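You operate a simulated robot arm through the tools that you are given. There is no shell and no other tool. Be economical: measure what you need, move in short steps, check, and stop when the job is done.

You are at the controls of a simulated two-armed robot. One attempt, no reset.

JOB
Take the teal towel from the basin side of the work table and lay it out flat on the door side of the work table.
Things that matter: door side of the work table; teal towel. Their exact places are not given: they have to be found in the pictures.

The check looks at the end state, three seconds after you hand in, the way a careful person would. Anything else that was tipped, shoved, dropped, spilled or broken makes it a failure. Flat cloth is picked up by pressing the open fingertips on it (5 to 10 N) and closing them slowly along it; thin cloth reads only 2 to 8 mm in the jaws.

ROBOT AND FRAMES
Two 7-joint arms with two-finger parallel grippers on one trunk, on a base that drives. Base frame: it is fixed to the floor where the robot stands at the start and does not move with it; the origin is under the middle of the robot, x ahead of it, y to its left, z up; the surface under the hand at the start is at about z = 780. Units: mm, degrees, N and s.
The left shoulder is at the start at [60, 189, 1103], the right one opposite. With the tool pointing down near the work surface each hand reaches from about 100 to 660 mm from the robot's upright axis, wherever it stands, measured 20 degrees to its own side. Places, roughly: door side of the work table [1100, 500, 800]; teal towel [500, 200, 800]. Payload 3.43 kg a hand.
Tool frame (each hand has its own): the origin (TCP) lies between the finger pads and is the grasp point; the fingertips stand 30 mm ahead of it; z points along the fingers, y is the line along which they close. Largest opening 94 mm; finger width 28, thickness 10; the body of the gripper, 50 by 96 mm, starts 55 mm behind the TCP.
Orientation is that of the tool frame in the base frame, as a unit quaternion [w, x, y, z]. With the fingers straight down and closing along the base's y, the tool's x points along the base's -x, its y along +y and its z along -z.

CONTROLS
- The arms move only by the tool nudge_tool. It takes "left_commands", "right_commands" or both (then of equal length, played together; a hand with none holds still); each is a list of rows, each a list of 2 entries, a list of its own where there are three numbers: the shift along the tool's x, y, z in units of 100 mm (1.0 is 100 mm), then the turn, a rotation vector about the tool's x, y, z in units of 90 degrees (1.0 is 90 degrees). In form: [[[dx, dy, dz], [ax, ay, az]], ...]. A call has 1 to 8 rows; each row is the pose to reach, as a shift and turn from the pose commanded when the call began, along the tool's axes at that moment. "left_gripper" and "right_gripper" are, for a hand that has rows, the gripper command, from -1 (shut) to 1 (fully open), values between in proportion, set as the call begins (left out, the last holds). A call with a number of a shift or a turn outside -1 to 1 is refused whole. Each row takes 0.2 s and may step no farther than 50 mm and 8.6 degrees from the row before; otherwise, or with a gripper value out of range, the whole call is refused. Where a pose cannot be reached the arm comes as near as it can. A force on the tool above 40 N (or 10 N above the force at the start of the call, whichever is more), or a blocked arm, ends the call early, and 0.2 s more pass. The fingers move at their own pace (about 153 mm/s each) and stop on an object; they squeeze with about 28 N. The grip force told is the motor's: it shows also when the fingers shut on nothing. Time passes only in rows, and 0.2 s behind the last, so rows that repeat a pose let the fingers close. It gives the time, the measured TCP pose, the force on the tool (base axes), the opening and the grip force at its end, in the units of the frame above (readings bear some noise), with the torque about the TCP (base axes, N m) and any sound that the robot's microphone picked up.
- Cameras (640 x 400 px; columns grow to the right, rows downward): "scene" is now at [9, 20.7, 1642.8]; the picture's right is [0.32, -0.95, 0.00], its down [-0.79, -0.26, -0.56] and it looks along [0.53, 0.18, -0.83] (base axes); focal length 248 px, centre (320, 200). "left" rides on the left gripper at [76, -14, -103] in its tool frame; the picture's right is [0.18, 0.98, 0.00], its down [-0.75, 0.14, -0.64] and it looks along [-0.63, 0.12, 0.77] (tool axes); focal length 243 px, centre (320, 200). "right" rides on the right gripper at [76, 14, -102] in its tool frame; the picture's right is [-0.18, 0.98, 0.00], its down [-0.75, -0.14, -0.64] and it looks along [-0.63, -0.12, 0.77] (tool axes); focal length 243 px, centre (320, 200).
- grab_frame(camera): a new picture of that camera. No time passes.
- move_column(by): slides the trunk up (or, below 0, down) by that many mm; the arms and the scene camera ride with it, the base frame stays. It gives what a move gives, with no picture.
- drive_base(legs): drives the robot by 1 to 6 legs, each [ahead, left, turn to the left] in mm, mm and degrees, along the robot's own axes; the way and the turn of a leg run together, so that a leg with both is an arc; at most 1500 mm and 180 degrees a leg. The arms and the cameras ride along, it lands a little off, and it stops where it bumps. It gives what a move gives.
- turn_head(pan, tilt): turns the head with the scene camera to pan (to the left, within 86 degrees either way) and tilt (down, from -29 to 69), counted from straight ahead of the robot. It gives what a move gives.
- pixel_to_xyz(camera, pixels): for up to 12 pixels [column, row] of the newest picture of that camera ("zoom" is the newest enlarged one), the place [x, y, z] in the base frame of the surface seen there, good to about 2 mm. No time passes.
- inspect(camera, box): a new picture of the part [left, top, right, bottom] of that camera's present view, enlarged. No time passes.
- close_job(): hands the job in; it is judged then, once.

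Work in short steps. Measure before you move; look again where a grasp or a placing could have gone wrong, and mend it. You have 80 turns and 62 pictures in all, those below and enlarged ones among them. Open the grippers and draw the arms clear of the work before you hand the job in, unless the task says otherwise; then end with one line.

The tools are called after ">>>" as a command line: name --argument value ..., lists and objects as JSON in quotes. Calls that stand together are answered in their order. nudge_tool: Moves the arms, as the interface text tells. Its arguments: {"type":"object","properties":{"left_commands":{"type":"array"},"left_gripper":{"type":"number"},"right_commands":{"type":"array"},"right_gripper":{"type":"number"}},"required":[]} The other tools are called the same way: move_column (by) slides the trunk up or down; drive_base (legs) drives the base; turn_head (pan, tilt) turns the head that bears the scene camera; grab_frame (camera) takes a picture; pixel_to_xyz (camera, pixels) gives the place of the surface under pixels of a picture; inspect (camera, box) takes an enlarged picture of a part of a camera's view; close_job () hands the job in.

At the start:

```text
t: 0.0
left_tool_pos: [393.1, 306.6, 1061.9]
left_orientation: [0.001, -0.001, 1.0, 0.0]
left_contact_force: [0.8, -0.6, -0.8]
left_wrist_torque: [0.01, 0.01, 0.0]
left_opening: 94.2
left_grip_force: 0.0
right_tool_pos: [332.6, -107.7, 1024.0]
right_orientation: [0.001, 0.0, 1.0, 0.0]
right_contact_force: [0.4, -0.4, -0.2]
right_wrist_torque: [-0.02, 0.02, 0.01]
right_opening: 94.1
right_grip_force: 0.1
trunk travel left (down, up): [-775.0, 215.0]
robot x, y, heading: [1.8, -1.0, -0.0]
head pan, tilt: [18.4, 56.1]
```

scene: 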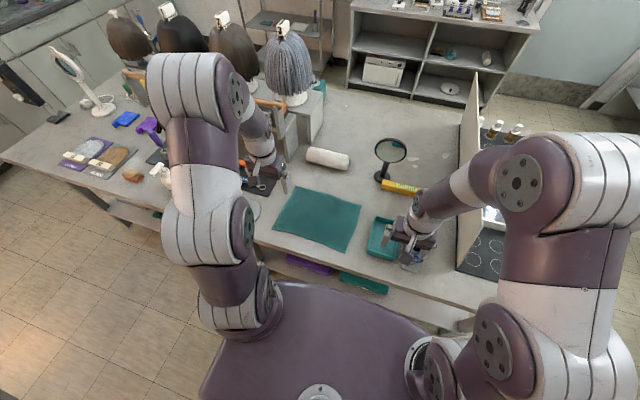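
right: 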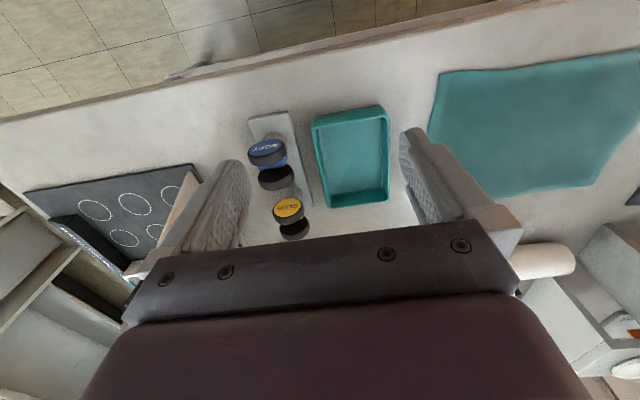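
left: 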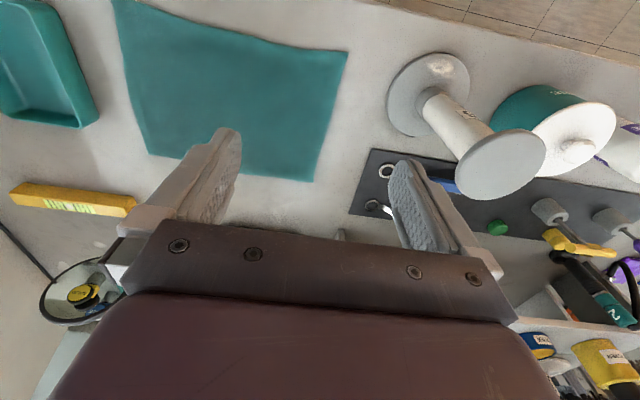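

The towel shows in the scene picture at about (318,218), with corners near (305,188), (361,206), (347,251) and (274,231). I'll measure these and some table points around it.

>>> pixel_to_xyz --camera "scene" --pixels '[[305, 189], [360, 206], [346, 250], [275, 230], [318, 218], [328, 158], [360, 130], [420, 120], [400, 150], [440, 250], [100, 150], [30, 150]]'

>>> turn_head --pan 20 --tilt 30

>>> grab_frame --camera "scene"

```text
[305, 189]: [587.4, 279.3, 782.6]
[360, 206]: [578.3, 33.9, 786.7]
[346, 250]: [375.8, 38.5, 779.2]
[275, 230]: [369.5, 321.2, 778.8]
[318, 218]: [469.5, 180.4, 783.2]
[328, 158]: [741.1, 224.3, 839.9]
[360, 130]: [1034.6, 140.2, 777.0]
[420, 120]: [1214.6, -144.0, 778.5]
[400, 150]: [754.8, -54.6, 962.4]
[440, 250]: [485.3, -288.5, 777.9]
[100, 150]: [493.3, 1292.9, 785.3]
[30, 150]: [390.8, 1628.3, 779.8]
```

```text
t: 0.9
left_tool_pos: [393.1, 305.9, 1061.6]
left_orientation: [0.001, 0.0, 1.0, 0.0]
left_contact_force: [-0.4, -1.0, -0.2]
left_wrist_torque: [0.0, -0.01, 0.0]
left_opening: 94.0
left_grip_force: 0.1
right_tool_pos: [332.0, -106.2, 1024.6]
right_orientation: [-0.001, 0.001, 1.0, 0.0]
right_contact_force: [0.4, 1.2, 0.3]
right_wrist_torque: [0.03, 0.0, 0.0]
right_opening: 93.9
right_grip_force: 0.1
trunk travel left (down, up): [-775.0, 215.0]
robot x, y, heading: [2.3, 0.2, 0.1]
head pan, tilt: [20.0, 30.0]
```

```text
58 pictures are left
```

scene: 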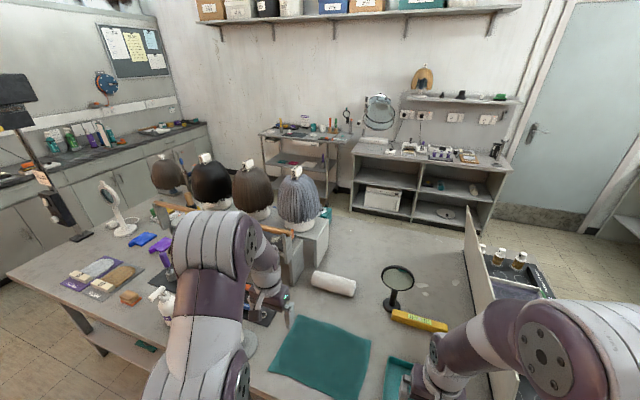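

The door is at the far right (575,120). The table's far strip between the wig stand and the white partition is open, so I'll measure the table and the obstacles.

>>> pixel_to_xyz --camera "scene" --pixels '[[340, 225], [360, 215], [450, 243], [400, 260], [440, 280], [333, 285], [394, 308], [420, 322], [322, 240], [298, 225], [470, 290], [335, 212]]'

>>> inspect --camera "scene" --box '[220, 150, 540, 350]'

>>> turn_head --pan -60 --tilt 25

>>> grab_frame --camera "scene"

>>> turn_head --pan 75 --tilt 25

>>> grab_frame --camera "scene"

```text
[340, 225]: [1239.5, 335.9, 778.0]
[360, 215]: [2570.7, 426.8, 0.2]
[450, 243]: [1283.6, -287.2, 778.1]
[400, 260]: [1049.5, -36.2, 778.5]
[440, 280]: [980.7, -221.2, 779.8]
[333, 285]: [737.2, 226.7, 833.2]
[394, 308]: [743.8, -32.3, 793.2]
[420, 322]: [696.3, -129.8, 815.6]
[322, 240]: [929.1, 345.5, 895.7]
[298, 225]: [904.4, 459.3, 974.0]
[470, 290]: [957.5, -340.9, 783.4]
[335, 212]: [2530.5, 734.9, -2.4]
```

```text
2.00 times, centred on (380, 250) of scene
```

zoom: 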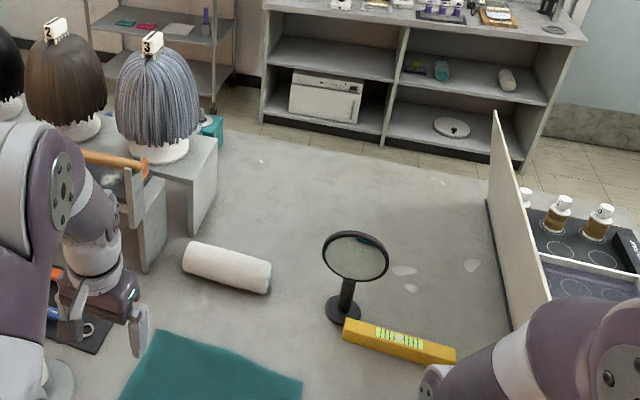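

```text
t: 2.4
left_tool_pos: [392.9, 306.1, 1060.6]
left_orientation: [0.0, 0.0, 1.0, -0.001]
left_contact_force: [-0.5, -0.4, -0.1]
left_wrist_torque: [0.01, 0.02, -0.02]
left_opening: 94.2
left_grip_force: 0.1
right_tool_pos: [332.4, -106.5, 1024.0]
right_orientation: [0.0, 0.0, 1.0, 0.0]
right_contact_force: [0.5, 0.2, -1.3]
right_wrist_torque: [-0.01, 0.01, 0.0]
right_opening: 93.7
right_grip_force: 0.0
trunk travel left (down, up): [-775.0, 215.0]
robot x, y, heading: [1.9, -0.1, 0.3]
head pan, tilt: [-60.0, 25.0]
```

```text
56 pictures are left
```

scene: 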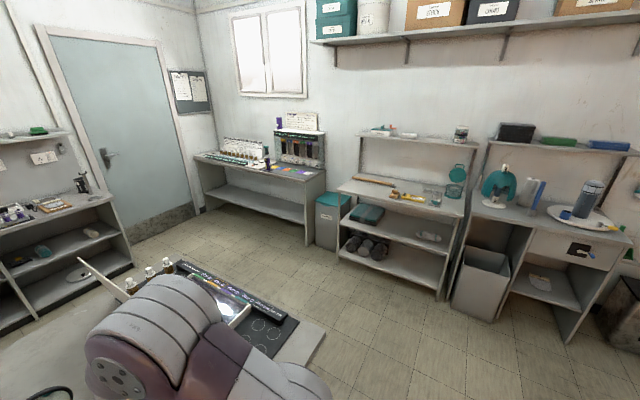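

```text
t: 4.6
left_tool_pos: [393.1, 305.8, 1061.7]
left_orientation: [0.0, 0.0, 1.0, 0.0]
left_contact_force: [-0.7, 1.0, -0.6]
left_wrist_torque: [0.03, -0.01, 0.01]
left_opening: 93.9
left_grip_force: 0.2
right_tool_pos: [332.0, -106.8, 1024.2]
right_orientation: [0.0, 0.0, 1.0, 0.0]
right_contact_force: [0.6, -0.7, -0.2]
right_wrist_torque: [0.01, 0.02, 0.01]
right_opening: 93.9
right_grip_force: 0.1
trunk travel left (down, up): [-775.0, 215.0]
robot x, y, heading: [-0.7, 2.7, 0.2]
head pan, tilt: [75.0, 25.0]
```

```text
55 pictures are left
```

scene: 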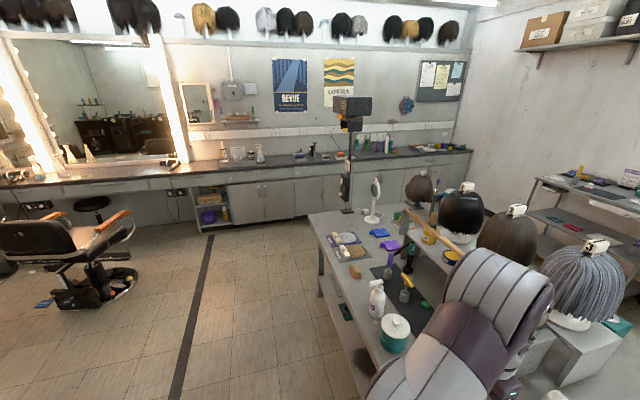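

The wig rack divides the table lengthwise, so the door side is the strip beyond it, and I'll have to drive round to reach it. First I'll pick up the towel by its two near corners, so I look down at the workspace now.

>>> turn_head --pan 18 --tilt 65

>>> inspect --camera "scene" --box '[200, 80, 520, 280]'

>>> pixel_to_xyz --camera "left" --pixels '[[112, 5], [346, 52], [312, 182], [155, 150], [95, 105], [55, 10], [437, 90], [500, 165], [420, 60], [385, 100], [5, 100], [355, 200]]'

>>> pixel_to_xyz --camera "right" --pixels '[[436, 75], [429, 130], [500, 195], [380, 108], [390, 180], [315, 120], [330, 203], [582, 187], [400, 60], [300, 60], [150, 100], [630, 60]]'

```text
t: 5.9
left_tool_pos: [391.9, 306.9, 1060.9]
left_orientation: [0.001, 0.001, 1.0, 0.0]
left_contact_force: [0.2, -0.2, 0.6]
left_wrist_torque: [-0.01, 0.01, -0.02]
left_opening: 93.9
left_grip_force: 0.1
right_tool_pos: [331.7, -107.2, 1024.4]
right_orientation: [0.0, 0.001, 1.0, 0.0]
right_contact_force: [0.3, 0.3, 0.5]
right_wrist_torque: [0.02, 0.01, 0.02]
right_opening: 94.1
right_grip_force: 0.0
trunk travel left (down, up): [-775.0, 215.0]
robot x, y, heading: [0.3, 1.1, -0.0]
head pan, tilt: [18.0, 65.0]
```

```text
2.00 times, centred on (360, 180) of scene
```

zoom: 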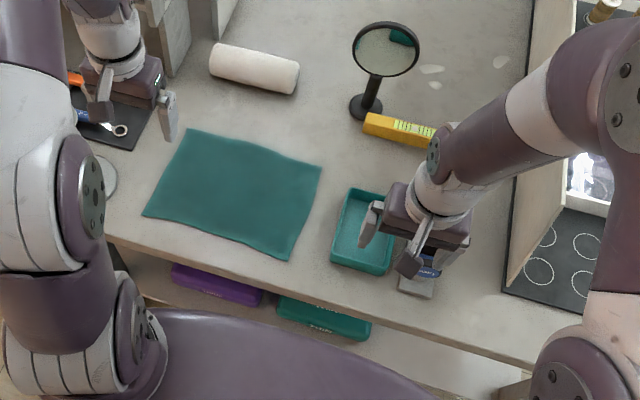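

```text
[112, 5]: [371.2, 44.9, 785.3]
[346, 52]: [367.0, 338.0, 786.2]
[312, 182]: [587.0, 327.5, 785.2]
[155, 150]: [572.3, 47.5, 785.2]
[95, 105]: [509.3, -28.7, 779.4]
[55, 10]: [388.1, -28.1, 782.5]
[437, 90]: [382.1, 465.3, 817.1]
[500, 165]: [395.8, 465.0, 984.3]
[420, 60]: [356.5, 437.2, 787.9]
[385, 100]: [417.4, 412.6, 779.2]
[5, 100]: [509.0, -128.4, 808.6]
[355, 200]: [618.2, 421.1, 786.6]
```

```text
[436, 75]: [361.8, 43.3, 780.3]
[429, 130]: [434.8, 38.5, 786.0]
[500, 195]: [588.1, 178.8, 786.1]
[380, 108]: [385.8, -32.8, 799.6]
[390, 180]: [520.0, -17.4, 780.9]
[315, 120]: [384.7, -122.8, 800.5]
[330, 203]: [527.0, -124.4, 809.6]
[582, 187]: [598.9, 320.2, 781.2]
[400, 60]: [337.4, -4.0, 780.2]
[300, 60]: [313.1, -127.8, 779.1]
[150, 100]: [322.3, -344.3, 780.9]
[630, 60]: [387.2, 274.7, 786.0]
```

Towel corners come out near (368,42), (367,338), (590,325) and (575,45). The tray edge is at y≈-30 and the spool edge at y≈405. I'll bring both hands over the near corners at about 40 mm opening, so the inner finger lands on cloth and the outer one off it.

>>> nudge_tool --left_commands '[[[0.03, 0.1, 0.1], [0, 0, 0]], [[0.07, 0.22, 0.2], [0, 0, 0]], [[0.07, 0.22, 0.3], [0, 0, 0]]]' --right_commands '[[[-0.2, 0.4, 0], [0, 0, 0]], [[-0.4, 0.8, 0], [0, 0, 0]], [[-0.53, 1.0, 0], [0, 0, 0]]]' --left_gripper -0.15 --right_gripper -0.15

>>> nudge_tool --right_commands '[[[0, 0.4, 0], [0, 0, 0]], [[0, 0.57, 0], [0, 0, 0]], [[0, 0.57, 0], [0, 0, 0]]]'

>>> move_column --by -150

>>> grab_frame --camera "left"

>>> grab_frame --camera "right"

```text
t: 6.7
left_tool_pos: [385.8, 326.9, 1031.7]
left_orientation: [0.0, 0.0, 1.0, 0.0]
left_contact_force: [0.0, 0.4, -1.1]
left_wrist_torque: [0.0, 0.0, 0.01]
left_opening: 40.2
left_grip_force: 0.1
right_tool_pos: [385.9, -7.4, 1023.8]
right_orientation: [0.0, 0.0, 1.0, 0.0]
right_contact_force: [1.0, -0.3, -1.4]
right_wrist_torque: [0.01, 0.02, -0.01]
right_opening: 40.2
right_grip_force: 0.1
trunk travel left (down, up): [-775.0, 215.0]
robot x, y, heading: [2.7, -2.0, 0.2]
head pan, tilt: [18.0, 65.0]
```

```text
t: 7.5
left_tool_pos: [385.8, 327.9, 1032.1]
left_orientation: [0.001, 0.0, 1.0, 0.0]
left_contact_force: [-0.4, -0.8, -0.1]
left_wrist_torque: [-0.02, -0.02, 0.0]
left_opening: 40.1
left_grip_force: 0.1
right_tool_pos: [385.1, 50.9, 1024.3]
right_orientation: [0.001, 0.0, 1.0, 0.0]
right_contact_force: [-0.9, -0.4, 0.2]
right_wrist_torque: [0.05, 0.01, 0.01]
right_opening: 40.1
right_grip_force: 0.2
trunk travel left (down, up): [-775.0, 215.0]
robot x, y, heading: [0.2, 0.7, 0.1]
head pan, tilt: [18.0, 65.0]
```

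```text
t: 9.2
left_tool_pos: [385.4, 327.6, 882.6]
left_orientation: [0.001, 0.0, 1.0, -0.001]
left_contact_force: [0.5, -0.2, -0.1]
left_wrist_torque: [0.04, -0.02, 0.0]
left_opening: 39.7
left_grip_force: 0.1
right_tool_pos: [385.6, 49.1, 873.4]
right_orientation: [0.0, 0.0, 1.0, -0.001]
right_contact_force: [0.0, -0.3, -0.2]
right_wrist_torque: [0.0, -0.03, -0.01]
right_opening: 39.9
right_grip_force: 0.0
trunk travel left (down, up): [-625.0, 365.0]
robot x, y, heading: [-0.7, 0.3, 0.1]
head pan, tilt: [18.0, 65.0]
```

```text
53 pictures are left
```

left: 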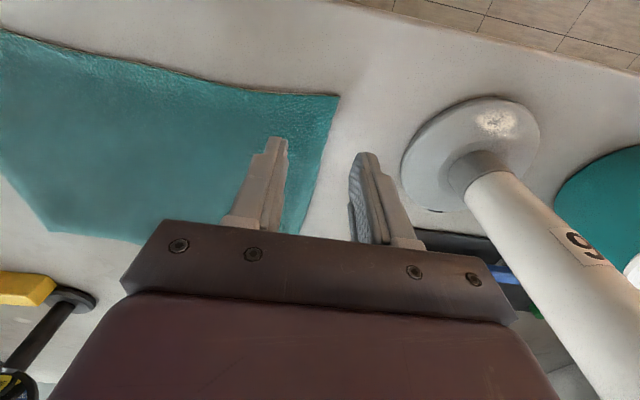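

```text
52 pictures are left
```

right: 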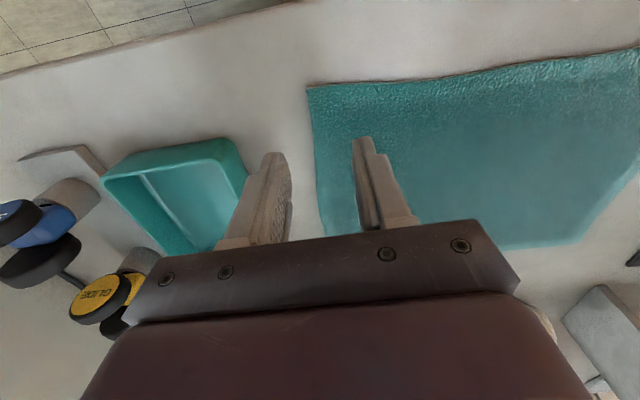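

Both grippers straddle the side edges, left edge at column ≈320 between the fingers and right edge at ≈312. I'll lower until the tips are just above the table.

>>> nudge_tool --left_commands '[[[0, 0, 0.3], [0, 0, 0]], [[0, 0, 0.55], [0, 0, 0]], [[0, 0, 0.68], [0, 0, 0]], [[0, 0, 0.68], [0, 0, 0]]]' --right_commands '[[[0, 0, 0.3], [0, 0, 0]], [[0, 0, 0.5], [0, 0, 0]], [[0, 0, 0.59], [0, 0, 0]], [[0, 0, 0.59], [0, 0, 0]]]'

>>> nudge_tool --left_commands '[[[0, 0, 0.03], [0, 0, 0]], [[0, 0, 0.05], [0, 0, 0]], [[0, 0, 0.07], [0, 0, 0]]]' --right_commands '[[[0, 0, 0.03], [0, 0, 0]], [[0, 0, 0.05], [0, 0, 0]], [[0, 0, 0.07], [0, 0, 0]]]'

```text
t: 10.2
left_tool_pos: [385.0, 327.6, 814.4]
left_orientation: [0.001, 0.0, 1.0, 0.0]
left_contact_force: [-0.5, 0.3, 2.2]
left_wrist_torque: [-0.02, -0.05, 0.05]
left_opening: 40.0
left_grip_force: 0.2
right_tool_pos: [386.2, 49.6, 814.0]
right_orientation: [0.0, 0.0, 1.0, 0.0]
right_contact_force: [-0.1, 0.1, 2.5]
right_wrist_torque: [0.05, 0.0, 0.02]
right_opening: 40.3
right_grip_force: 0.0
trunk travel left (down, up): [-625.0, 365.0]
robot x, y, heading: [0.5, -1.0, -0.1]
head pan, tilt: [18.0, 65.0]
```

```text
t: 11.1
left_tool_pos: [386.8, 327.4, 812.2]
left_orientation: [0.008, -0.001, 1.0, 0.003]
left_contact_force: [-4.4, -0.4, 30.1]
left_wrist_torque: [-0.8, 0.21, -0.08]
left_opening: 40.3
left_grip_force: 0.6
right_tool_pos: [385.8, 49.7, 812.8]
right_orientation: [0.007, 0.0, 1.0, 0.004]
right_contact_force: [0.5, -1.4, 17.8]
right_wrist_torque: [0.37, 0.09, -0.01]
right_opening: 38.5
right_grip_force: 0.0
trunk travel left (down, up): [-625.0, 365.0]
robot x, y, heading: [-0.5, -1.5, 0.1]
head pan, tilt: [18.0, 65.0]
stopped in row 3 (left hand): the force on the tool passed its limit at 42 N (the readings are from after the stop); the commanded pose is now the measured one
```

The press is too hard (30 N left, 18 N right), so I'll ease off about 1–2 mm before closing.

>>> nudge_tool --left_commands '[[[0, 0, -0.01], [0, 0, 0]], [[0, 0, -0.01], [0, 0, 0]]]' --right_commands '[[[0, 0, -0.005], [0, 0, 0]], [[0, 0, -0.005], [0, 0, 0]]]'

```text
t: 11.7
left_tool_pos: [386.4, 328.1, 812.5]
left_orientation: [0.007, 0.0, 1.0, 0.002]
left_contact_force: [0.6, -0.1, 29.8]
left_wrist_torque: [-0.78, 0.06, 0.0]
left_opening: 40.0
left_grip_force: 0.0
right_tool_pos: [386.4, 50.9, 813.0]
right_orientation: [0.006, 0.0, 1.0, 0.004]
right_contact_force: [0.1, -0.9, 25.6]
right_wrist_torque: [0.63, 0.01, 0.01]
right_opening: 39.8
right_grip_force: 0.0
trunk travel left (down, up): [-625.0, 365.0]
robot x, y, heading: [-0.4, -1.9, 0.0]
head pan, tilt: [18.0, 65.0]
```

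Still 26–30 N, so I'll ease off further.

>>> nudge_tool --left_commands '[[[0, 0, -0.013], [0, 0, 0]], [[0, 0, -0.013], [0, 0, 0]]]' --right_commands '[[[0, 0, -0.01], [0, 0, 0]], [[0, 0, -0.01], [0, 0, 0]]]'

```text
t: 12.3
left_tool_pos: [386.6, 328.3, 813.2]
left_orientation: [0.006, 0.0, 1.0, 0.003]
left_contact_force: [2.4, -0.6, 20.6]
left_wrist_torque: [-0.51, -0.04, 0.11]
left_opening: 40.4
left_grip_force: 0.4
right_tool_pos: [386.5, 51.3, 812.9]
right_orientation: [0.005, 0.0, 1.0, 0.003]
right_contact_force: [-1.1, -0.8, 29.3]
right_wrist_torque: [0.71, 0.1, 0.0]
right_opening: 39.5
right_grip_force: 0.1
trunk travel left (down, up): [-625.0, 365.0]
robot x, y, heading: [3.1, -2.3, 0.0]
head pan, tilt: [18.0, 65.0]
```

The right is at 29 N and the left at 21 N. I'll raise a bit more.

>>> nudge_tool --left_commands '[[[0, 0, -0.012], [0, 0, 0]], [[0, 0, -0.012], [0, 0, 0]]]' --right_commands '[[[0, 0, -0.022], [0, 0, 0]], [[0, 0, -0.022], [0, 0, 0]]]'

```text
t: 12.9
left_tool_pos: [386.4, 328.2, 813.2]
left_orientation: [0.005, 0.0, 1.0, 0.002]
left_contact_force: [-1.8, -0.7, 17.3]
left_wrist_torque: [-0.47, 0.07, -0.03]
left_opening: 40.5
left_grip_force: 0.1
right_tool_pos: [386.9, 50.6, 813.5]
right_orientation: [0.004, 0.001, 1.0, 0.002]
right_contact_force: [1.9, 0.6, 8.9]
right_wrist_torque: [0.23, 0.0, -0.04]
right_opening: 39.9
right_grip_force: 0.5
trunk travel left (down, up): [-625.0, 365.0]
robot x, y, heading: [3.8, 1.8, 0.1]
head pan, tilt: [18.0, 65.0]
```

Right is good at 9 N. I'll ease the left another 1 mm and start closing slowly.

>>> nudge_tool --left_commands '[[[0, 0, -0.012], [0, 0, 0]], [[0, 0, -0.012], [0, 0, 0]]]' --right_commands '[[[0, 0, 0], [0, 0, 0]], [[0, 0, 0], [0, 0, 0]]]' --left_gripper -0.35 --right_gripper -0.35

>>> nudge_tool --left_commands '[[[0, 0, 0], [0, 0, 0]], [[0, 0, 0], [0, 0, 0]]]' --right_commands '[[[0, 0, 0], [0, 0, 0]], [[0, 0, 0], [0, 0, 0]]]' --left_gripper -0.55 --right_gripper -0.55

>>> nudge_tool --left_commands '[[[0, 0, 0], [0, 0, 0]], [[0, 0, 0], [0, 0, 0]]]' --right_commands '[[[0, 0, 0], [0, 0, 0]], [[0, 0, 0], [0, 0, 0]]]' --left_gripper -0.75 --right_gripper -0.75

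>>> nudge_tool --left_commands '[[[0, 0, 0], [0, 0, 0]], [[0, 0, 0], [0, 0, 0]], [[0, 0, 0], [0, 0, 0]]]' --right_commands '[[[0, 0, 0], [0, 0, 0]], [[0, 0, 0], [0, 0, 0]], [[0, 0, 0], [0, 0, 0]]]' --left_gripper -1 --right_gripper -1

>>> grab_frame --camera "left"

>>> grab_frame --camera "right"

```text
t: 13.5
left_tool_pos: [386.6, 329.8, 813.5]
left_orientation: [0.004, 0.0, 1.0, 0.001]
left_contact_force: [-0.8, -2.0, 6.7]
left_wrist_torque: [-0.24, 0.02, -0.02]
left_opening: 32.0
left_grip_force: 0.9
right_tool_pos: [387.4, 50.7, 812.1]
right_orientation: [0.004, 0.0, 1.0, 0.003]
right_contact_force: [-0.9, 4.8, 6.4]
right_wrist_torque: [0.24, 0.07, 0.04]
right_opening: 32.9
right_grip_force: 1.9
trunk travel left (down, up): [-625.0, 365.0]
robot x, y, heading: [1.4, 2.0, 0.0]
head pan, tilt: [18.0, 65.0]
```

```text
t: 14.1
left_tool_pos: [387.8, 328.9, 812.6]
left_orientation: [0.004, 0.0, 1.0, 0.003]
left_contact_force: [0.1, -1.7, 4.8]
left_wrist_torque: [-0.14, 0.02, 0.01]
left_opening: 22.2
left_grip_force: 0.7
right_tool_pos: [387.6, 50.0, 812.9]
right_orientation: [0.004, 0.0, 1.0, 0.003]
right_contact_force: [0.0, 3.7, 4.2]
right_wrist_torque: [0.19, 0.02, 0.01]
right_opening: 23.0
right_grip_force: 0.9
trunk travel left (down, up): [-625.0, 365.0]
robot x, y, heading: [-0.4, 1.6, -0.0]
head pan, tilt: [18.0, 65.0]
```

```text
t: 14.7
left_tool_pos: [388.2, 328.5, 814.1]
left_orientation: [0.004, 0.001, 1.0, 0.002]
left_contact_force: [-0.6, -1.0, 3.8]
left_wrist_torque: [-0.05, 0.0, 0.0]
left_opening: 12.9
left_grip_force: 2.2
right_tool_pos: [388.2, 50.4, 813.0]
right_orientation: [0.004, 0.001, 1.0, 0.003]
right_contact_force: [-0.2, 2.1, 4.4]
right_wrist_torque: [0.12, 0.02, 0.0]
right_opening: 12.9
right_grip_force: 0.6
trunk travel left (down, up): [-625.0, 365.0]
robot x, y, heading: [-4.1, -0.6, 0.2]
head pan, tilt: [18.0, 65.0]
```

```text
t: 15.5
left_tool_pos: [388.7, 326.8, 813.8]
left_orientation: [0.005, 0.0, 1.0, 0.001]
left_contact_force: [0.1, -4.5, 5.9]
left_wrist_torque: [-0.16, -0.02, 0.0]
left_opening: 5.2
left_grip_force: 28.5
right_tool_pos: [386.4, 51.1, 812.8]
right_orientation: [0.003, 0.0, 1.0, 0.002]
right_contact_force: [0.4, 1.3, 3.7]
right_wrist_torque: [0.13, -0.02, 0.0]
right_opening: 0.2
right_grip_force: 27.8
trunk travel left (down, up): [-625.0, 365.0]
robot x, y, heading: [-1.9, -4.0, -0.0]
head pan, tilt: [18.0, 65.0]
```

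```text
51 pictures are left
```

left: 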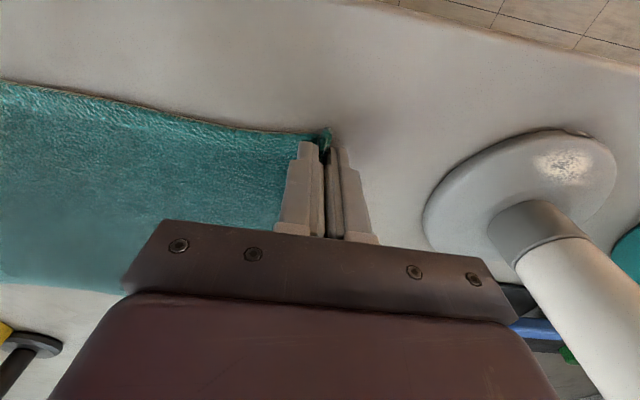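

```text
50 pictures are left
```

right: 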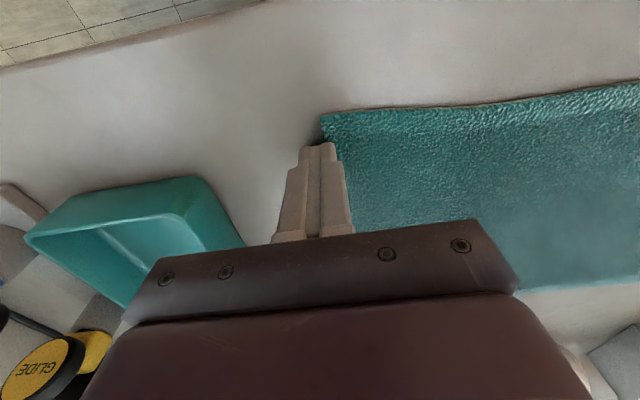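

The left has the corner (5.2 mm) but the right closed on nothing (0.2 mm). I'll lift the right hand, reopen it, shift 18 mm onto the cloth and press again.

>>> nudge_tool --right_commands '[[[0, 0, -0.15], [0, 0, 0]], [[0, 0, -0.15], [0, 0, 0]]]' --right_gripper -1

>>> nudge_tool --right_commands '[[[0, 0.18, 0], [0, 0, 0]], [[0, 0.18, 0], [0, 0, 0]], [[0, 0.18, 0.12], [0, 0, 0]], [[0, 0.18, 0.15], [0, 0, 0]], [[0, 0.18, 0.155], [0, 0, 0]]]' --right_gripper -0.1

```text
t: 16.1
left_tool_pos: [387.3, 328.1, 813.7]
left_orientation: [0.004, 0.0, 1.0, 0.001]
left_contact_force: [0.5, 0.3, 5.2]
left_wrist_torque: [-0.02, 0.0, 0.0]
left_opening: 5.2
left_grip_force: 28.3
right_tool_pos: [388.7, 50.4, 829.6]
right_orientation: [0.003, -0.001, 1.0, 0.002]
right_contact_force: [0.1, -0.1, 0.9]
right_wrist_torque: [-0.04, 0.0, 0.01]
right_opening: 0.0
right_grip_force: 28.1
trunk travel left (down, up): [-625.0, 365.0]
robot x, y, heading: [1.1, 1.8, -0.1]
head pan, tilt: [18.0, 65.0]
```

```text
t: 17.3
left_tool_pos: [387.9, 329.5, 814.1]
left_orientation: [0.004, 0.0, 1.0, 0.001]
left_contact_force: [0.4, 0.1, 5.5]
left_wrist_torque: [0.03, -0.05, 0.02]
left_opening: 5.1
left_grip_force: 28.1
right_tool_pos: [388.9, 69.4, 812.3]
right_orientation: [0.003, 0.0, 1.0, 0.003]
right_contact_force: [-0.3, 1.2, 4.1]
right_wrist_torque: [0.12, 0.01, 0.0]
right_opening: 42.5
right_grip_force: 0.0
trunk travel left (down, up): [-625.0, 365.0]
robot x, y, heading: [0.3, 0.3, 0.3]
head pan, tilt: [18.0, 65.0]
```

Press is 4 N. I'll add 0.6 mm and close slowly.

>>> nudge_tool --right_commands '[[[0, 0, 0.006], [0, 0, 0]], [[0, 0, 0.006], [0, 0, 0]]]' --right_gripper -0.35

>>> nudge_tool --right_commands '[[[0, 0, 0], [0, 0, 0]], [[0, 0, 0], [0, 0, 0]]]' --right_gripper -0.55

>>> nudge_tool --right_commands '[[[0, 0, 0], [0, 0, 0]], [[0, 0, 0], [0, 0, 0]]]' --right_gripper -0.75

>>> nudge_tool --right_commands '[[[0, 0, 0], [0, 0, 0]], [[0, 0, 0], [0, 0, 0]], [[0, 0, 0], [0, 0, 0]]]' --right_gripper -1

>>> grab_frame --camera "right"

```text
t: 17.9
left_tool_pos: [387.9, 328.8, 813.3]
left_orientation: [0.005, 0.0, 1.0, 0.001]
left_contact_force: [0.8, -1.5, 4.6]
left_wrist_torque: [-0.04, -0.01, 0.02]
left_opening: 5.2
left_grip_force: 28.0
right_tool_pos: [387.5, 69.3, 812.0]
right_orientation: [0.004, 0.001, 1.0, 0.003]
right_contact_force: [-0.4, 2.1, 10.2]
right_wrist_torque: [0.21, 0.03, -0.01]
right_opening: 31.2
right_grip_force: 0.6
trunk travel left (down, up): [-625.0, 365.0]
robot x, y, heading: [1.8, 0.6, 0.0]
head pan, tilt: [18.0, 65.0]
```

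```text
t: 18.5
left_tool_pos: [387.2, 327.5, 814.3]
left_orientation: [0.005, 0.0, 1.0, 0.001]
left_contact_force: [0.0, -2.9, 2.5]
left_wrist_torque: [-0.06, 0.01, -0.03]
left_opening: 5.2
left_grip_force: 28.3
right_tool_pos: [387.8, 68.7, 813.3]
right_orientation: [0.004, -0.001, 1.0, 0.002]
right_contact_force: [0.3, 1.0, 14.0]
right_wrist_torque: [0.21, 0.03, 0.0]
right_opening: 21.7
right_grip_force: 0.8
trunk travel left (down, up): [-625.0, 365.0]
robot x, y, heading: [2.0, 0.7, -0.1]
head pan, tilt: [18.0, 65.0]
```

```text
t: 19.1
left_tool_pos: [387.2, 327.6, 814.9]
left_orientation: [0.004, -0.001, 1.0, 0.0]
left_contact_force: [0.4, -3.3, 3.5]
left_wrist_torque: [-0.12, -0.07, 0.01]
left_opening: 5.1
left_grip_force: 27.9
right_tool_pos: [386.8, 69.3, 812.9]
right_orientation: [0.004, 0.0, 1.0, 0.003]
right_contact_force: [-0.4, 0.5, 14.9]
right_wrist_torque: [0.16, 0.06, -0.04]
right_opening: 12.0
right_grip_force: 0.2
trunk travel left (down, up): [-625.0, 365.0]
robot x, y, heading: [0.5, -0.8, -0.0]
head pan, tilt: [18.0, 65.0]
```

```text
t: 19.9
left_tool_pos: [387.4, 327.4, 812.6]
left_orientation: [0.004, 0.0, 1.0, 0.0]
left_contact_force: [0.4, -6.1, 4.0]
left_wrist_torque: [-0.25, -0.02, -0.01]
left_opening: 5.2
left_grip_force: 27.7
right_tool_pos: [387.5, 70.1, 812.9]
right_orientation: [0.003, 0.0, 1.0, 0.002]
right_contact_force: [-0.3, 8.9, 13.9]
right_wrist_torque: [0.37, 0.04, -0.03]
right_opening: 4.0
right_grip_force: 28.1
trunk travel left (down, up): [-625.0, 365.0]
robot x, y, heading: [-0.2, 2.2, 0.0]
head pan, tilt: [18.0, 65.0]
```

```text
49 pictures are left
```

right: 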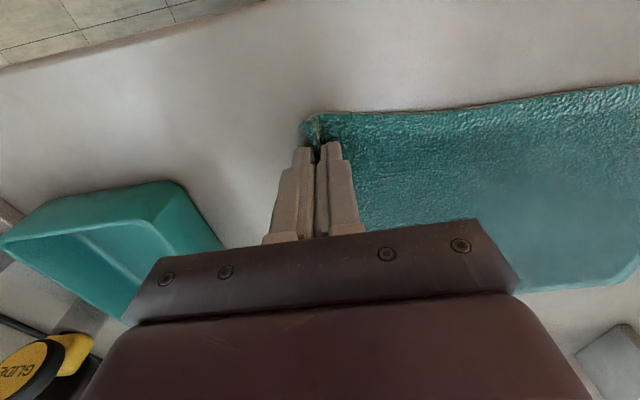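

Both corners are gripped (5.2 and 4.0 mm) and the cloth is slightly taut. I'll relax the left inward 3 mm and raise the trunk.

>>> nudge_tool --left_commands '[[[0, -0.03, -0.1], [0, 0, 0]], [[0, -0.04, -0.2], [0, 0, 0]]]' --right_commands '[[[0, 0, -0.1], [0, 0, 0]], [[0, 0, -0.2], [0, 0, 0]]]'

>>> move_column --by 320

>>> turn_head --pan 0 --tilt 50

>>> grab_frame --camera "scene"

```text
t: 20.5
left_tool_pos: [388.0, 325.3, 833.1]
left_orientation: [0.004, 0.0, 1.0, 0.001]
left_contact_force: [0.0, -2.9, 0.4]
left_wrist_torque: [-0.09, 0.0, 0.0]
left_opening: 5.2
left_grip_force: 28.6
right_tool_pos: [386.6, 68.8, 831.3]
right_orientation: [0.003, 0.0, 1.0, 0.002]
right_contact_force: [-0.7, 2.7, 0.6]
right_wrist_torque: [0.04, 0.01, -0.02]
right_opening: 4.3
right_grip_force: 27.8
trunk travel left (down, up): [-625.0, 365.0]
robot x, y, heading: [-3.0, -1.2, 0.1]
head pan, tilt: [18.0, 65.0]
```

```text
t: 23.7
left_tool_pos: [388.0, 324.3, 1152.6]
left_orientation: [0.004, 0.0, 1.0, 0.001]
left_contact_force: [-0.5, -2.4, -0.1]
left_wrist_torque: [-0.02, 0.02, 0.02]
left_opening: 5.0
left_grip_force: 27.7
right_tool_pos: [388.8, 69.6, 1151.1]
right_orientation: [0.003, 0.0, 1.0, 0.002]
right_contact_force: [-0.1, 2.5, 0.3]
right_wrist_torque: [0.05, 0.03, 0.01]
right_opening: 4.2
right_grip_force: 27.6
trunk travel left (down, up): [-945.0, 45.0]
robot x, y, heading: [-0.4, -0.9, -0.1]
head pan, tilt: [18.0, 65.0]
```

```text
t: 24.5
left_tool_pos: [387.1, 323.8, 1152.6]
left_orientation: [0.005, 0.0, 1.0, 0.001]
left_contact_force: [-0.9, -1.5, -0.5]
left_wrist_torque: [-0.04, 0.01, 0.02]
left_opening: 5.1
left_grip_force: 28.3
right_tool_pos: [389.8, 68.2, 1151.2]
right_orientation: [0.004, 0.0, 1.0, 0.002]
right_contact_force: [1.1, 2.5, 0.0]
right_wrist_torque: [0.05, -0.02, -0.03]
right_opening: 4.3
right_grip_force: 28.2
trunk travel left (down, up): [-945.0, 45.0]
robot x, y, heading: [0.1, 1.2, 0.1]
head pan, tilt: [0.0, 50.0]
```

```text
48 pictures are left
```

scene: 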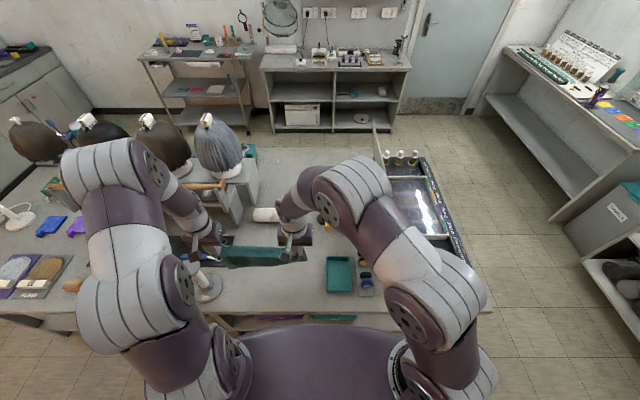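

The towel hangs between both hands. Next I'll measure the way round: the table's right edge, the far cabinets and the right shelves.

>>> pixel_to_xyz --camera "scene" --pixels '[[485, 312], [440, 170], [425, 155], [392, 131], [275, 131], [180, 133], [483, 100], [548, 220], [568, 226], [590, 265], [638, 340], [470, 260]]'

>>> inspect --camera "scene" --box '[340, 100, 640, 400]'

```text
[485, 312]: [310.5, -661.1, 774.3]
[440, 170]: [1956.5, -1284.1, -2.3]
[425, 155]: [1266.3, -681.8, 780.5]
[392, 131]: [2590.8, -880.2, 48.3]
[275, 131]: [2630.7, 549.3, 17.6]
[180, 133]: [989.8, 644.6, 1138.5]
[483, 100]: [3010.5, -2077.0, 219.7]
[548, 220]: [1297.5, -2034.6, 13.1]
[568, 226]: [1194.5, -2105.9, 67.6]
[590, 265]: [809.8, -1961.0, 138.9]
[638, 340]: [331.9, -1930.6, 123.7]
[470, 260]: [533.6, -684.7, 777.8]
```

```text
1.33 times, centred on (490, 250) of scene
```

zoom: 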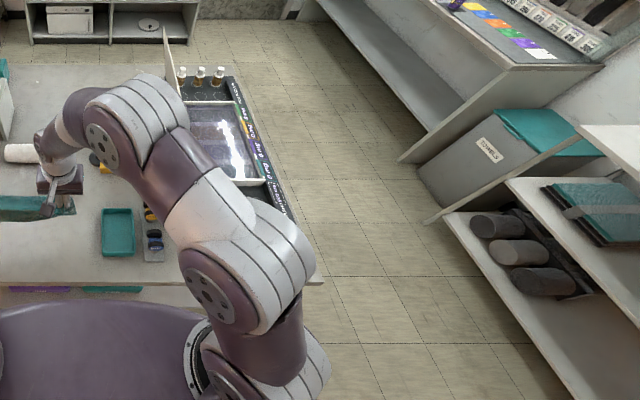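

The right aisle spans y −690 to −1930 and the far aisle spans x 1290 to 2590, both wide enough. I'll back off, strafe right, and go up the right aisle.

>>> drive_base --legs '[[-320, 0, 0], [0, -1320, 0], [1100, 0, 0]]'

>>> turn_head --pan 10 --tilt 40

>>> grab_frame --camera "scene"

```text
t: 38.1
left_tool_pos: [1151.8, -985.7, 1153.1]
left_orientation: [0.004, -0.006, 1.0, 0.001]
left_contact_force: [-0.4, -2.5, -0.2]
left_wrist_torque: [0.0, -0.01, -0.03]
left_opening: 5.1
left_grip_force: 27.9
right_tool_pos: [1155.2, -1241.8, 1153.1]
right_orientation: [0.003, -0.005, 1.0, 0.003]
right_contact_force: [0.0, 1.9, -0.4]
right_wrist_torque: [0.05, 0.01, 0.0]
right_opening: 4.2
right_grip_force: 27.5
trunk travel left (down, up): [-945.0, 45.0]
robot x, y, heading: [771.8, -1312.8, 0.8]
head pan, tilt: [0.0, 50.0]
```

```text
t: 38.8
left_tool_pos: [1152.9, -985.4, 1151.6]
left_orientation: [0.004, -0.005, 1.0, 0.0]
left_contact_force: [0.8, -2.3, 0.0]
left_wrist_torque: [-0.01, 0.02, 0.01]
left_opening: 5.1
left_grip_force: 27.4
right_tool_pos: [1155.5, -1241.1, 1151.4]
right_orientation: [0.004, -0.005, 1.0, 0.002]
right_contact_force: [-0.2, 2.0, 0.7]
right_wrist_torque: [0.04, 0.02, -0.04]
right_opening: 4.3
right_grip_force: 28.1
trunk travel left (down, up): [-945.0, 45.0]
robot x, y, heading: [770.3, -1313.7, 0.8]
head pan, tilt: [10.0, 40.0]
```

```text
46 pictures are left
```

scene: 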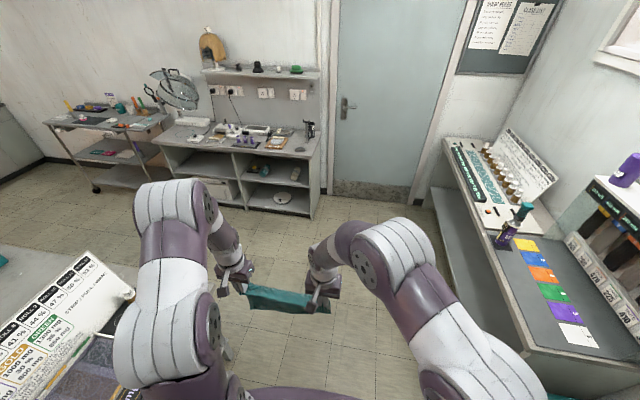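

The way ahead is clear. I'll check the cart and cabinet fronts, then drive on and turn.

>>> pixel_to_xyz --camera "scene" --pixels '[[165, 125], [45, 123], [95, 190], [160, 145], [315, 155], [310, 217], [440, 185], [525, 370], [430, 210]]'

>>> drive_base --legs '[[1170, 0, 0]]'

```text
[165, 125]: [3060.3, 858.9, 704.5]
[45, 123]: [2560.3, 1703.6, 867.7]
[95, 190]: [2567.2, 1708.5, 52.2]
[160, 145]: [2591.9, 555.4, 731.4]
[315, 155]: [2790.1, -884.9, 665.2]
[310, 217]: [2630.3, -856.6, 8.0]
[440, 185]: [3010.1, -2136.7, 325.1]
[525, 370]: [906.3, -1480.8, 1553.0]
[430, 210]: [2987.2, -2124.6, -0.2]
```

```text
t: 44.7
left_tool_pos: [2319.9, -976.4, 1154.1]
left_orientation: [0.004, -0.004, 1.0, 0.0]
left_contact_force: [-0.1, -2.1, 0.2]
left_wrist_torque: [-0.06, 0.02, 0.01]
left_opening: 5.4
left_grip_force: 28.0
right_tool_pos: [2320.8, -1231.4, 1151.4]
right_orientation: [0.004, -0.004, 1.0, 0.003]
right_contact_force: [-1.1, 2.1, -0.6]
right_wrist_torque: [0.03, 0.02, -0.01]
right_opening: 4.1
right_grip_force: 28.1
trunk travel left (down, up): [-945.0, 45.0]
robot x, y, heading: [1934.7, -1301.9, 0.6]
head pan, tilt: [10.0, 40.0]
```

I'm at (1935,-1302). I turn 180° left here, then strafe partway along the far aisle and look.

>>> drive_base --legs '[[0, 0, 179.4], [0, -1200, 0]]'

>>> turn_head --pan -20 --tilt 40

>>> grab_frame --camera "scene"

```text
t: 58.2
left_tool_pos: [1566.3, -403.9, 1152.7]
left_orientation: [0.001, 1.0, -0.013, -0.004]
left_contact_force: [0.2, 1.9, 0.0]
left_wrist_torque: [0.06, -0.01, -0.11]
left_opening: 5.3
left_grip_force: 28.0
right_tool_pos: [1573.0, -147.4, 1151.2]
right_orientation: [0.003, 1.0, -0.013, -0.003]
right_contact_force: [0.0, -2.3, 0.6]
right_wrist_torque: [-0.07, 0.04, -0.09]
right_opening: 4.0
right_grip_force: 27.7
trunk travel left (down, up): [-945.0, 45.0]
robot x, y, heading: [1963.8, -90.3, 178.7]
head pan, tilt: [10.0, 40.0]
```

```text
t: 59.1
left_tool_pos: [1566.2, -401.5, 1153.1]
left_orientation: [0.001, 1.0, -0.012, -0.005]
left_contact_force: [-0.6, 1.9, -0.9]
left_wrist_torque: [0.05, 0.0, -0.11]
left_opening: 5.2
left_grip_force: 28.0
right_tool_pos: [1574.7, -147.5, 1152.2]
right_orientation: [0.002, 1.0, -0.012, -0.003]
right_contact_force: [-0.1, -2.2, 0.2]
right_wrist_torque: [-0.08, 0.04, -0.08]
right_opening: 4.3
right_grip_force: 28.2
trunk travel left (down, up): [-945.0, 45.0]
robot x, y, heading: [1964.0, -84.9, 178.8]
head pan, tilt: [-20.0, 40.0]
```

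```text
45 pictures are left
```

scene: 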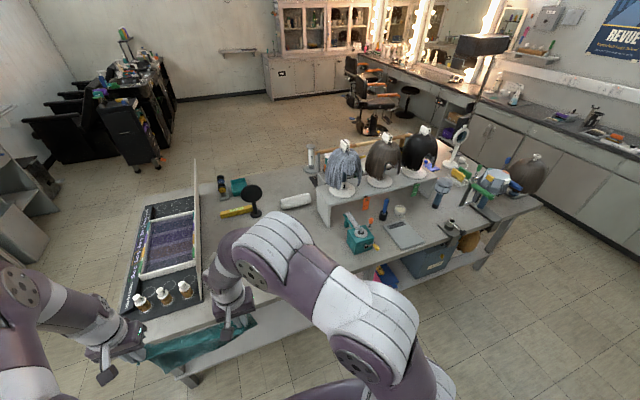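

From the far side I see the wig rack, with a teal box (360,235), a scale (405,230) and other things behind it. I'll measure these and find the free area.

>>> inspect --camera "scene" --box '[180, 130, 560, 368]'

>>> pixel_to_xyz --camera "scene" --pixels '[[347, 250], [372, 250], [352, 222], [405, 245], [423, 240], [386, 222], [320, 225], [332, 226], [330, 245], [378, 272], [310, 265], [300, 205]]'

>>> pixel_to_xyz --camera "scene" --pixels '[[365, 205], [452, 232], [480, 242], [384, 212], [290, 240], [405, 212], [440, 190], [468, 175], [480, 215], [505, 215], [378, 248], [415, 215]]'

```text
1.68 times, centred on (370, 249) of scene
```

zoom: 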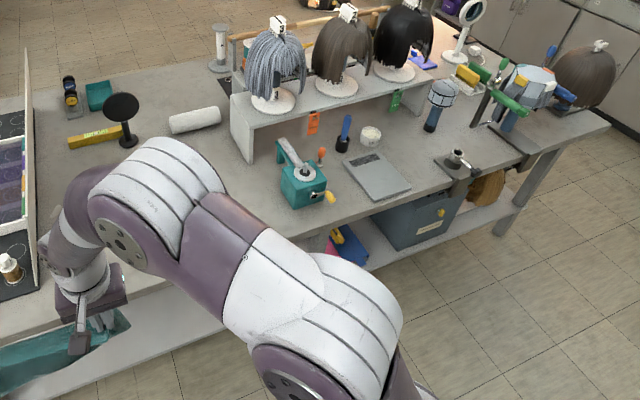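

```text
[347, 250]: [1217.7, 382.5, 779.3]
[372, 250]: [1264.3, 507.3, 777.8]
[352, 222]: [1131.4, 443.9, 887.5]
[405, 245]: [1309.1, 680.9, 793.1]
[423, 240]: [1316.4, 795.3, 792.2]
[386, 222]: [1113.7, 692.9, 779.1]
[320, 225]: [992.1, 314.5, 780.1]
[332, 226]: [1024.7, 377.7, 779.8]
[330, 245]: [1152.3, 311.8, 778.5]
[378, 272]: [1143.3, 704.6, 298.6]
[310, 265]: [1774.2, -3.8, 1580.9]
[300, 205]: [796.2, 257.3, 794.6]
```

```text
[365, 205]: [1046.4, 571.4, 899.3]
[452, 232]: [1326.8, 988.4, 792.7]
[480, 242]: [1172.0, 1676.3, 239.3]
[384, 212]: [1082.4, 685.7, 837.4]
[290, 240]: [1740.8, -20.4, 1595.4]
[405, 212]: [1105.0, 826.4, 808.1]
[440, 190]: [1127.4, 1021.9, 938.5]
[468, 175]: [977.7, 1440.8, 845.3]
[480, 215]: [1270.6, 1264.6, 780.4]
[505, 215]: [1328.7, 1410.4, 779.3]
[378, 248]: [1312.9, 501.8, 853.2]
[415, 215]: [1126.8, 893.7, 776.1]
```

The free stretch of the door side is x≈1000–1330, y≈−300 to 370, bounded by the partition, the rack end at y≈320 and the teal box at y≈385. I'll lay the towel centred near (1180,160). First I centre the hands in front of the robot and strafe.

>>> nudge_tool --left_commands '[[[0, -0.3, 0], [0, 0, 0]], [[0, -0.6, 0], [0, 0, 0]], [[0, -0.9, 0], [0, 0, 0]], [[0, -1.0, 0], [0, 0, 0]]]' --right_commands '[[[0, -0.3, 0], [0, 0, 0]], [[0, -0.6, 0], [0, 0, 0]], [[0, -0.9, 0], [0, 0, 0]], [[0, -1.0, 0], [0, 0, 0]]]'

>>> drive_base --legs '[[0, -325, 0], [0, 0, 1.2]]'

>>> turn_head --pan -8 --tilt 50

>>> grab_frame --camera "scene"

```text
t: 60.1
left_tool_pos: [1568.8, -302.4, 1153.2]
left_orientation: [0.002, 1.0, -0.012, -0.005]
left_contact_force: [0.2, 1.2, 0.5]
left_wrist_torque: [0.04, 0.02, -0.14]
left_opening: 4.9
left_grip_force: 28.1
right_tool_pos: [1576.8, -47.1, 1150.5]
right_orientation: [0.002, 1.0, -0.012, -0.003]
right_contact_force: [-0.4, -1.1, 0.0]
right_wrist_torque: [-0.05, 0.0, -0.08]
right_opening: 3.8
right_grip_force: 28.4
trunk travel left (down, up): [-945.0, 45.0]
robot x, y, heading: [1960.7, -87.0, 178.6]
head pan, tilt: [-20.0, 40.0]
```

```text
t: 62.6
left_tool_pos: [1581.3, 17.8, 1154.1]
left_orientation: [0.002, 1.0, -0.003, -0.005]
left_contact_force: [-0.3, 2.1, 0.5]
left_wrist_torque: [0.04, -0.02, -0.17]
left_opening: 5.2
left_grip_force: 28.6
right_tool_pos: [1583.3, 273.1, 1151.6]
right_orientation: [0.002, 1.0, -0.003, -0.004]
right_contact_force: [-0.4, -2.3, -1.1]
right_wrist_torque: [-0.06, -0.02, -0.08]
right_opening: 4.2
right_grip_force: 27.6
trunk travel left (down, up): [-945.0, 45.0]
robot x, y, heading: [1970.4, 240.6, 179.6]
head pan, tilt: [-20.0, 40.0]
```

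```text
t: 63.4
left_tool_pos: [1582.2, 19.0, 1153.9]
left_orientation: [0.001, 1.0, -0.003, -0.005]
left_contact_force: [-0.3, 1.2, -1.2]
left_wrist_torque: [0.05, -0.02, -0.12]
left_opening: 5.0
left_grip_force: 27.9
right_tool_pos: [1584.0, 272.2, 1150.4]
right_orientation: [0.003, 1.0, -0.003, -0.003]
right_contact_force: [0.1, -1.6, 0.2]
right_wrist_torque: [0.03, 0.02, -0.12]
right_opening: 4.1
right_grip_force: 28.0
trunk travel left (down, up): [-945.0, 45.0]
robot x, y, heading: [1968.6, 239.4, 179.5]
head pan, tilt: [-8.0, 50.0]
```

```text
43 pictures are left
```

scene: 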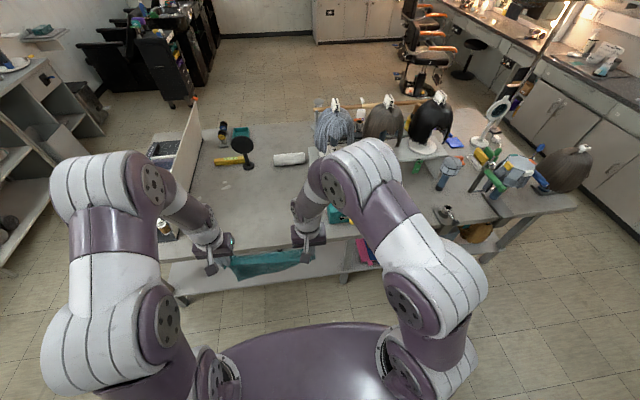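

The towel hangs taut between the hands, centred at y≈145. I'll measure the table's near edge and confirm the free surface.

>>> pixel_to_xyz --camera "scene" --pixels '[[270, 245], [215, 240], [240, 215], [275, 200], [335, 236], [270, 225], [262, 292], [270, 252], [240, 262], [300, 262], [345, 268], [345, 300]]'

>>> inspect --camera "scene" --box '[160, 140, 420, 302]'

```text
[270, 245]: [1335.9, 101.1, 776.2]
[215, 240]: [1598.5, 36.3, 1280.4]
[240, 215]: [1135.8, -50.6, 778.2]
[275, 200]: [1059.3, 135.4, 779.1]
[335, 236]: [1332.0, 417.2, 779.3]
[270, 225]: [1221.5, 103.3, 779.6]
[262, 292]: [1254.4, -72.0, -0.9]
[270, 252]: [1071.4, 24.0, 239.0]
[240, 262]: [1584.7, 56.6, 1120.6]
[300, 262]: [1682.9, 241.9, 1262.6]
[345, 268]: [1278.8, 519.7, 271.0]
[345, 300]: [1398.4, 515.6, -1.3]
```

```text
2.46 times, centred on (290, 221) of scene
```

zoom: 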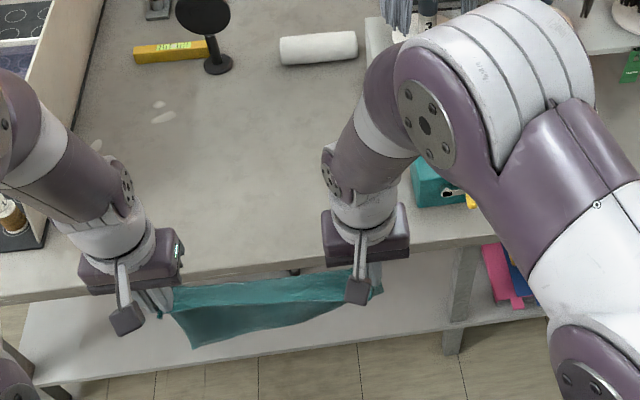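

The table edge is at x≈1340. I'll drive ahead 285 mm so the robot stands 340 mm off it, then check the hanging towel.

>>> drive_base --legs '[[285, 0, 0]]'

>>> turn_head --pan 0 --tilt 58

>>> grab_frame --camera "scene"

>>> grab_frame --camera "right"

```text
t: 65.4
left_tool_pos: [1296.2, 21.3, 1154.0]
left_orientation: [0.002, 1.0, -0.005, -0.005]
left_contact_force: [0.7, 0.8, -0.2]
left_wrist_torque: [0.04, 0.0, -0.09]
left_opening: 5.2
left_grip_force: 27.9
right_tool_pos: [1298.2, 276.1, 1151.8]
right_orientation: [0.002, 1.0, -0.005, -0.004]
right_contact_force: [0.2, -0.6, -0.6]
right_wrist_torque: [-0.04, 0.02, -0.07]
right_opening: 4.3
right_grip_force: 28.0
trunk travel left (down, up): [-945.0, 45.0]
robot x, y, heading: [1683.8, 241.2, 179.6]
head pan, tilt: [-8.0, 50.0]
```

```text
t: 66.1
left_tool_pos: [1292.5, 21.0, 1153.2]
left_orientation: [0.001, 1.0, -0.004, -0.004]
left_contact_force: [-0.7, 1.0, -1.1]
left_wrist_torque: [0.04, -0.02, -0.12]
left_opening: 5.2
left_grip_force: 27.8
right_tool_pos: [1295.3, 274.8, 1150.3]
right_orientation: [0.002, 1.0, -0.004, -0.004]
right_contact_force: [0.2, -0.6, -1.3]
right_wrist_torque: [0.01, 0.03, -0.12]
right_opening: 4.1
right_grip_force: 28.4
trunk travel left (down, up): [-945.0, 45.0]
robot x, y, heading: [1681.8, 244.0, 179.4]
head pan, tilt: [0.0, 58.0]
```

```text
41 pictures are left
```

scene: 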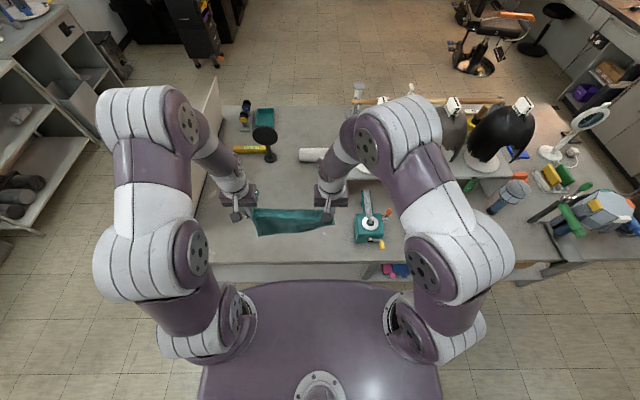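

```text
40 pictures are left
```

right: 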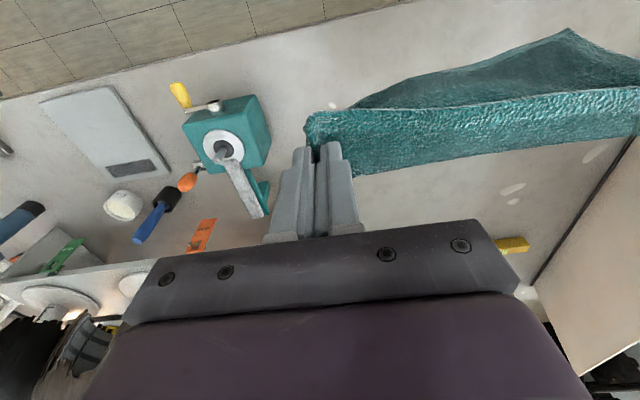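

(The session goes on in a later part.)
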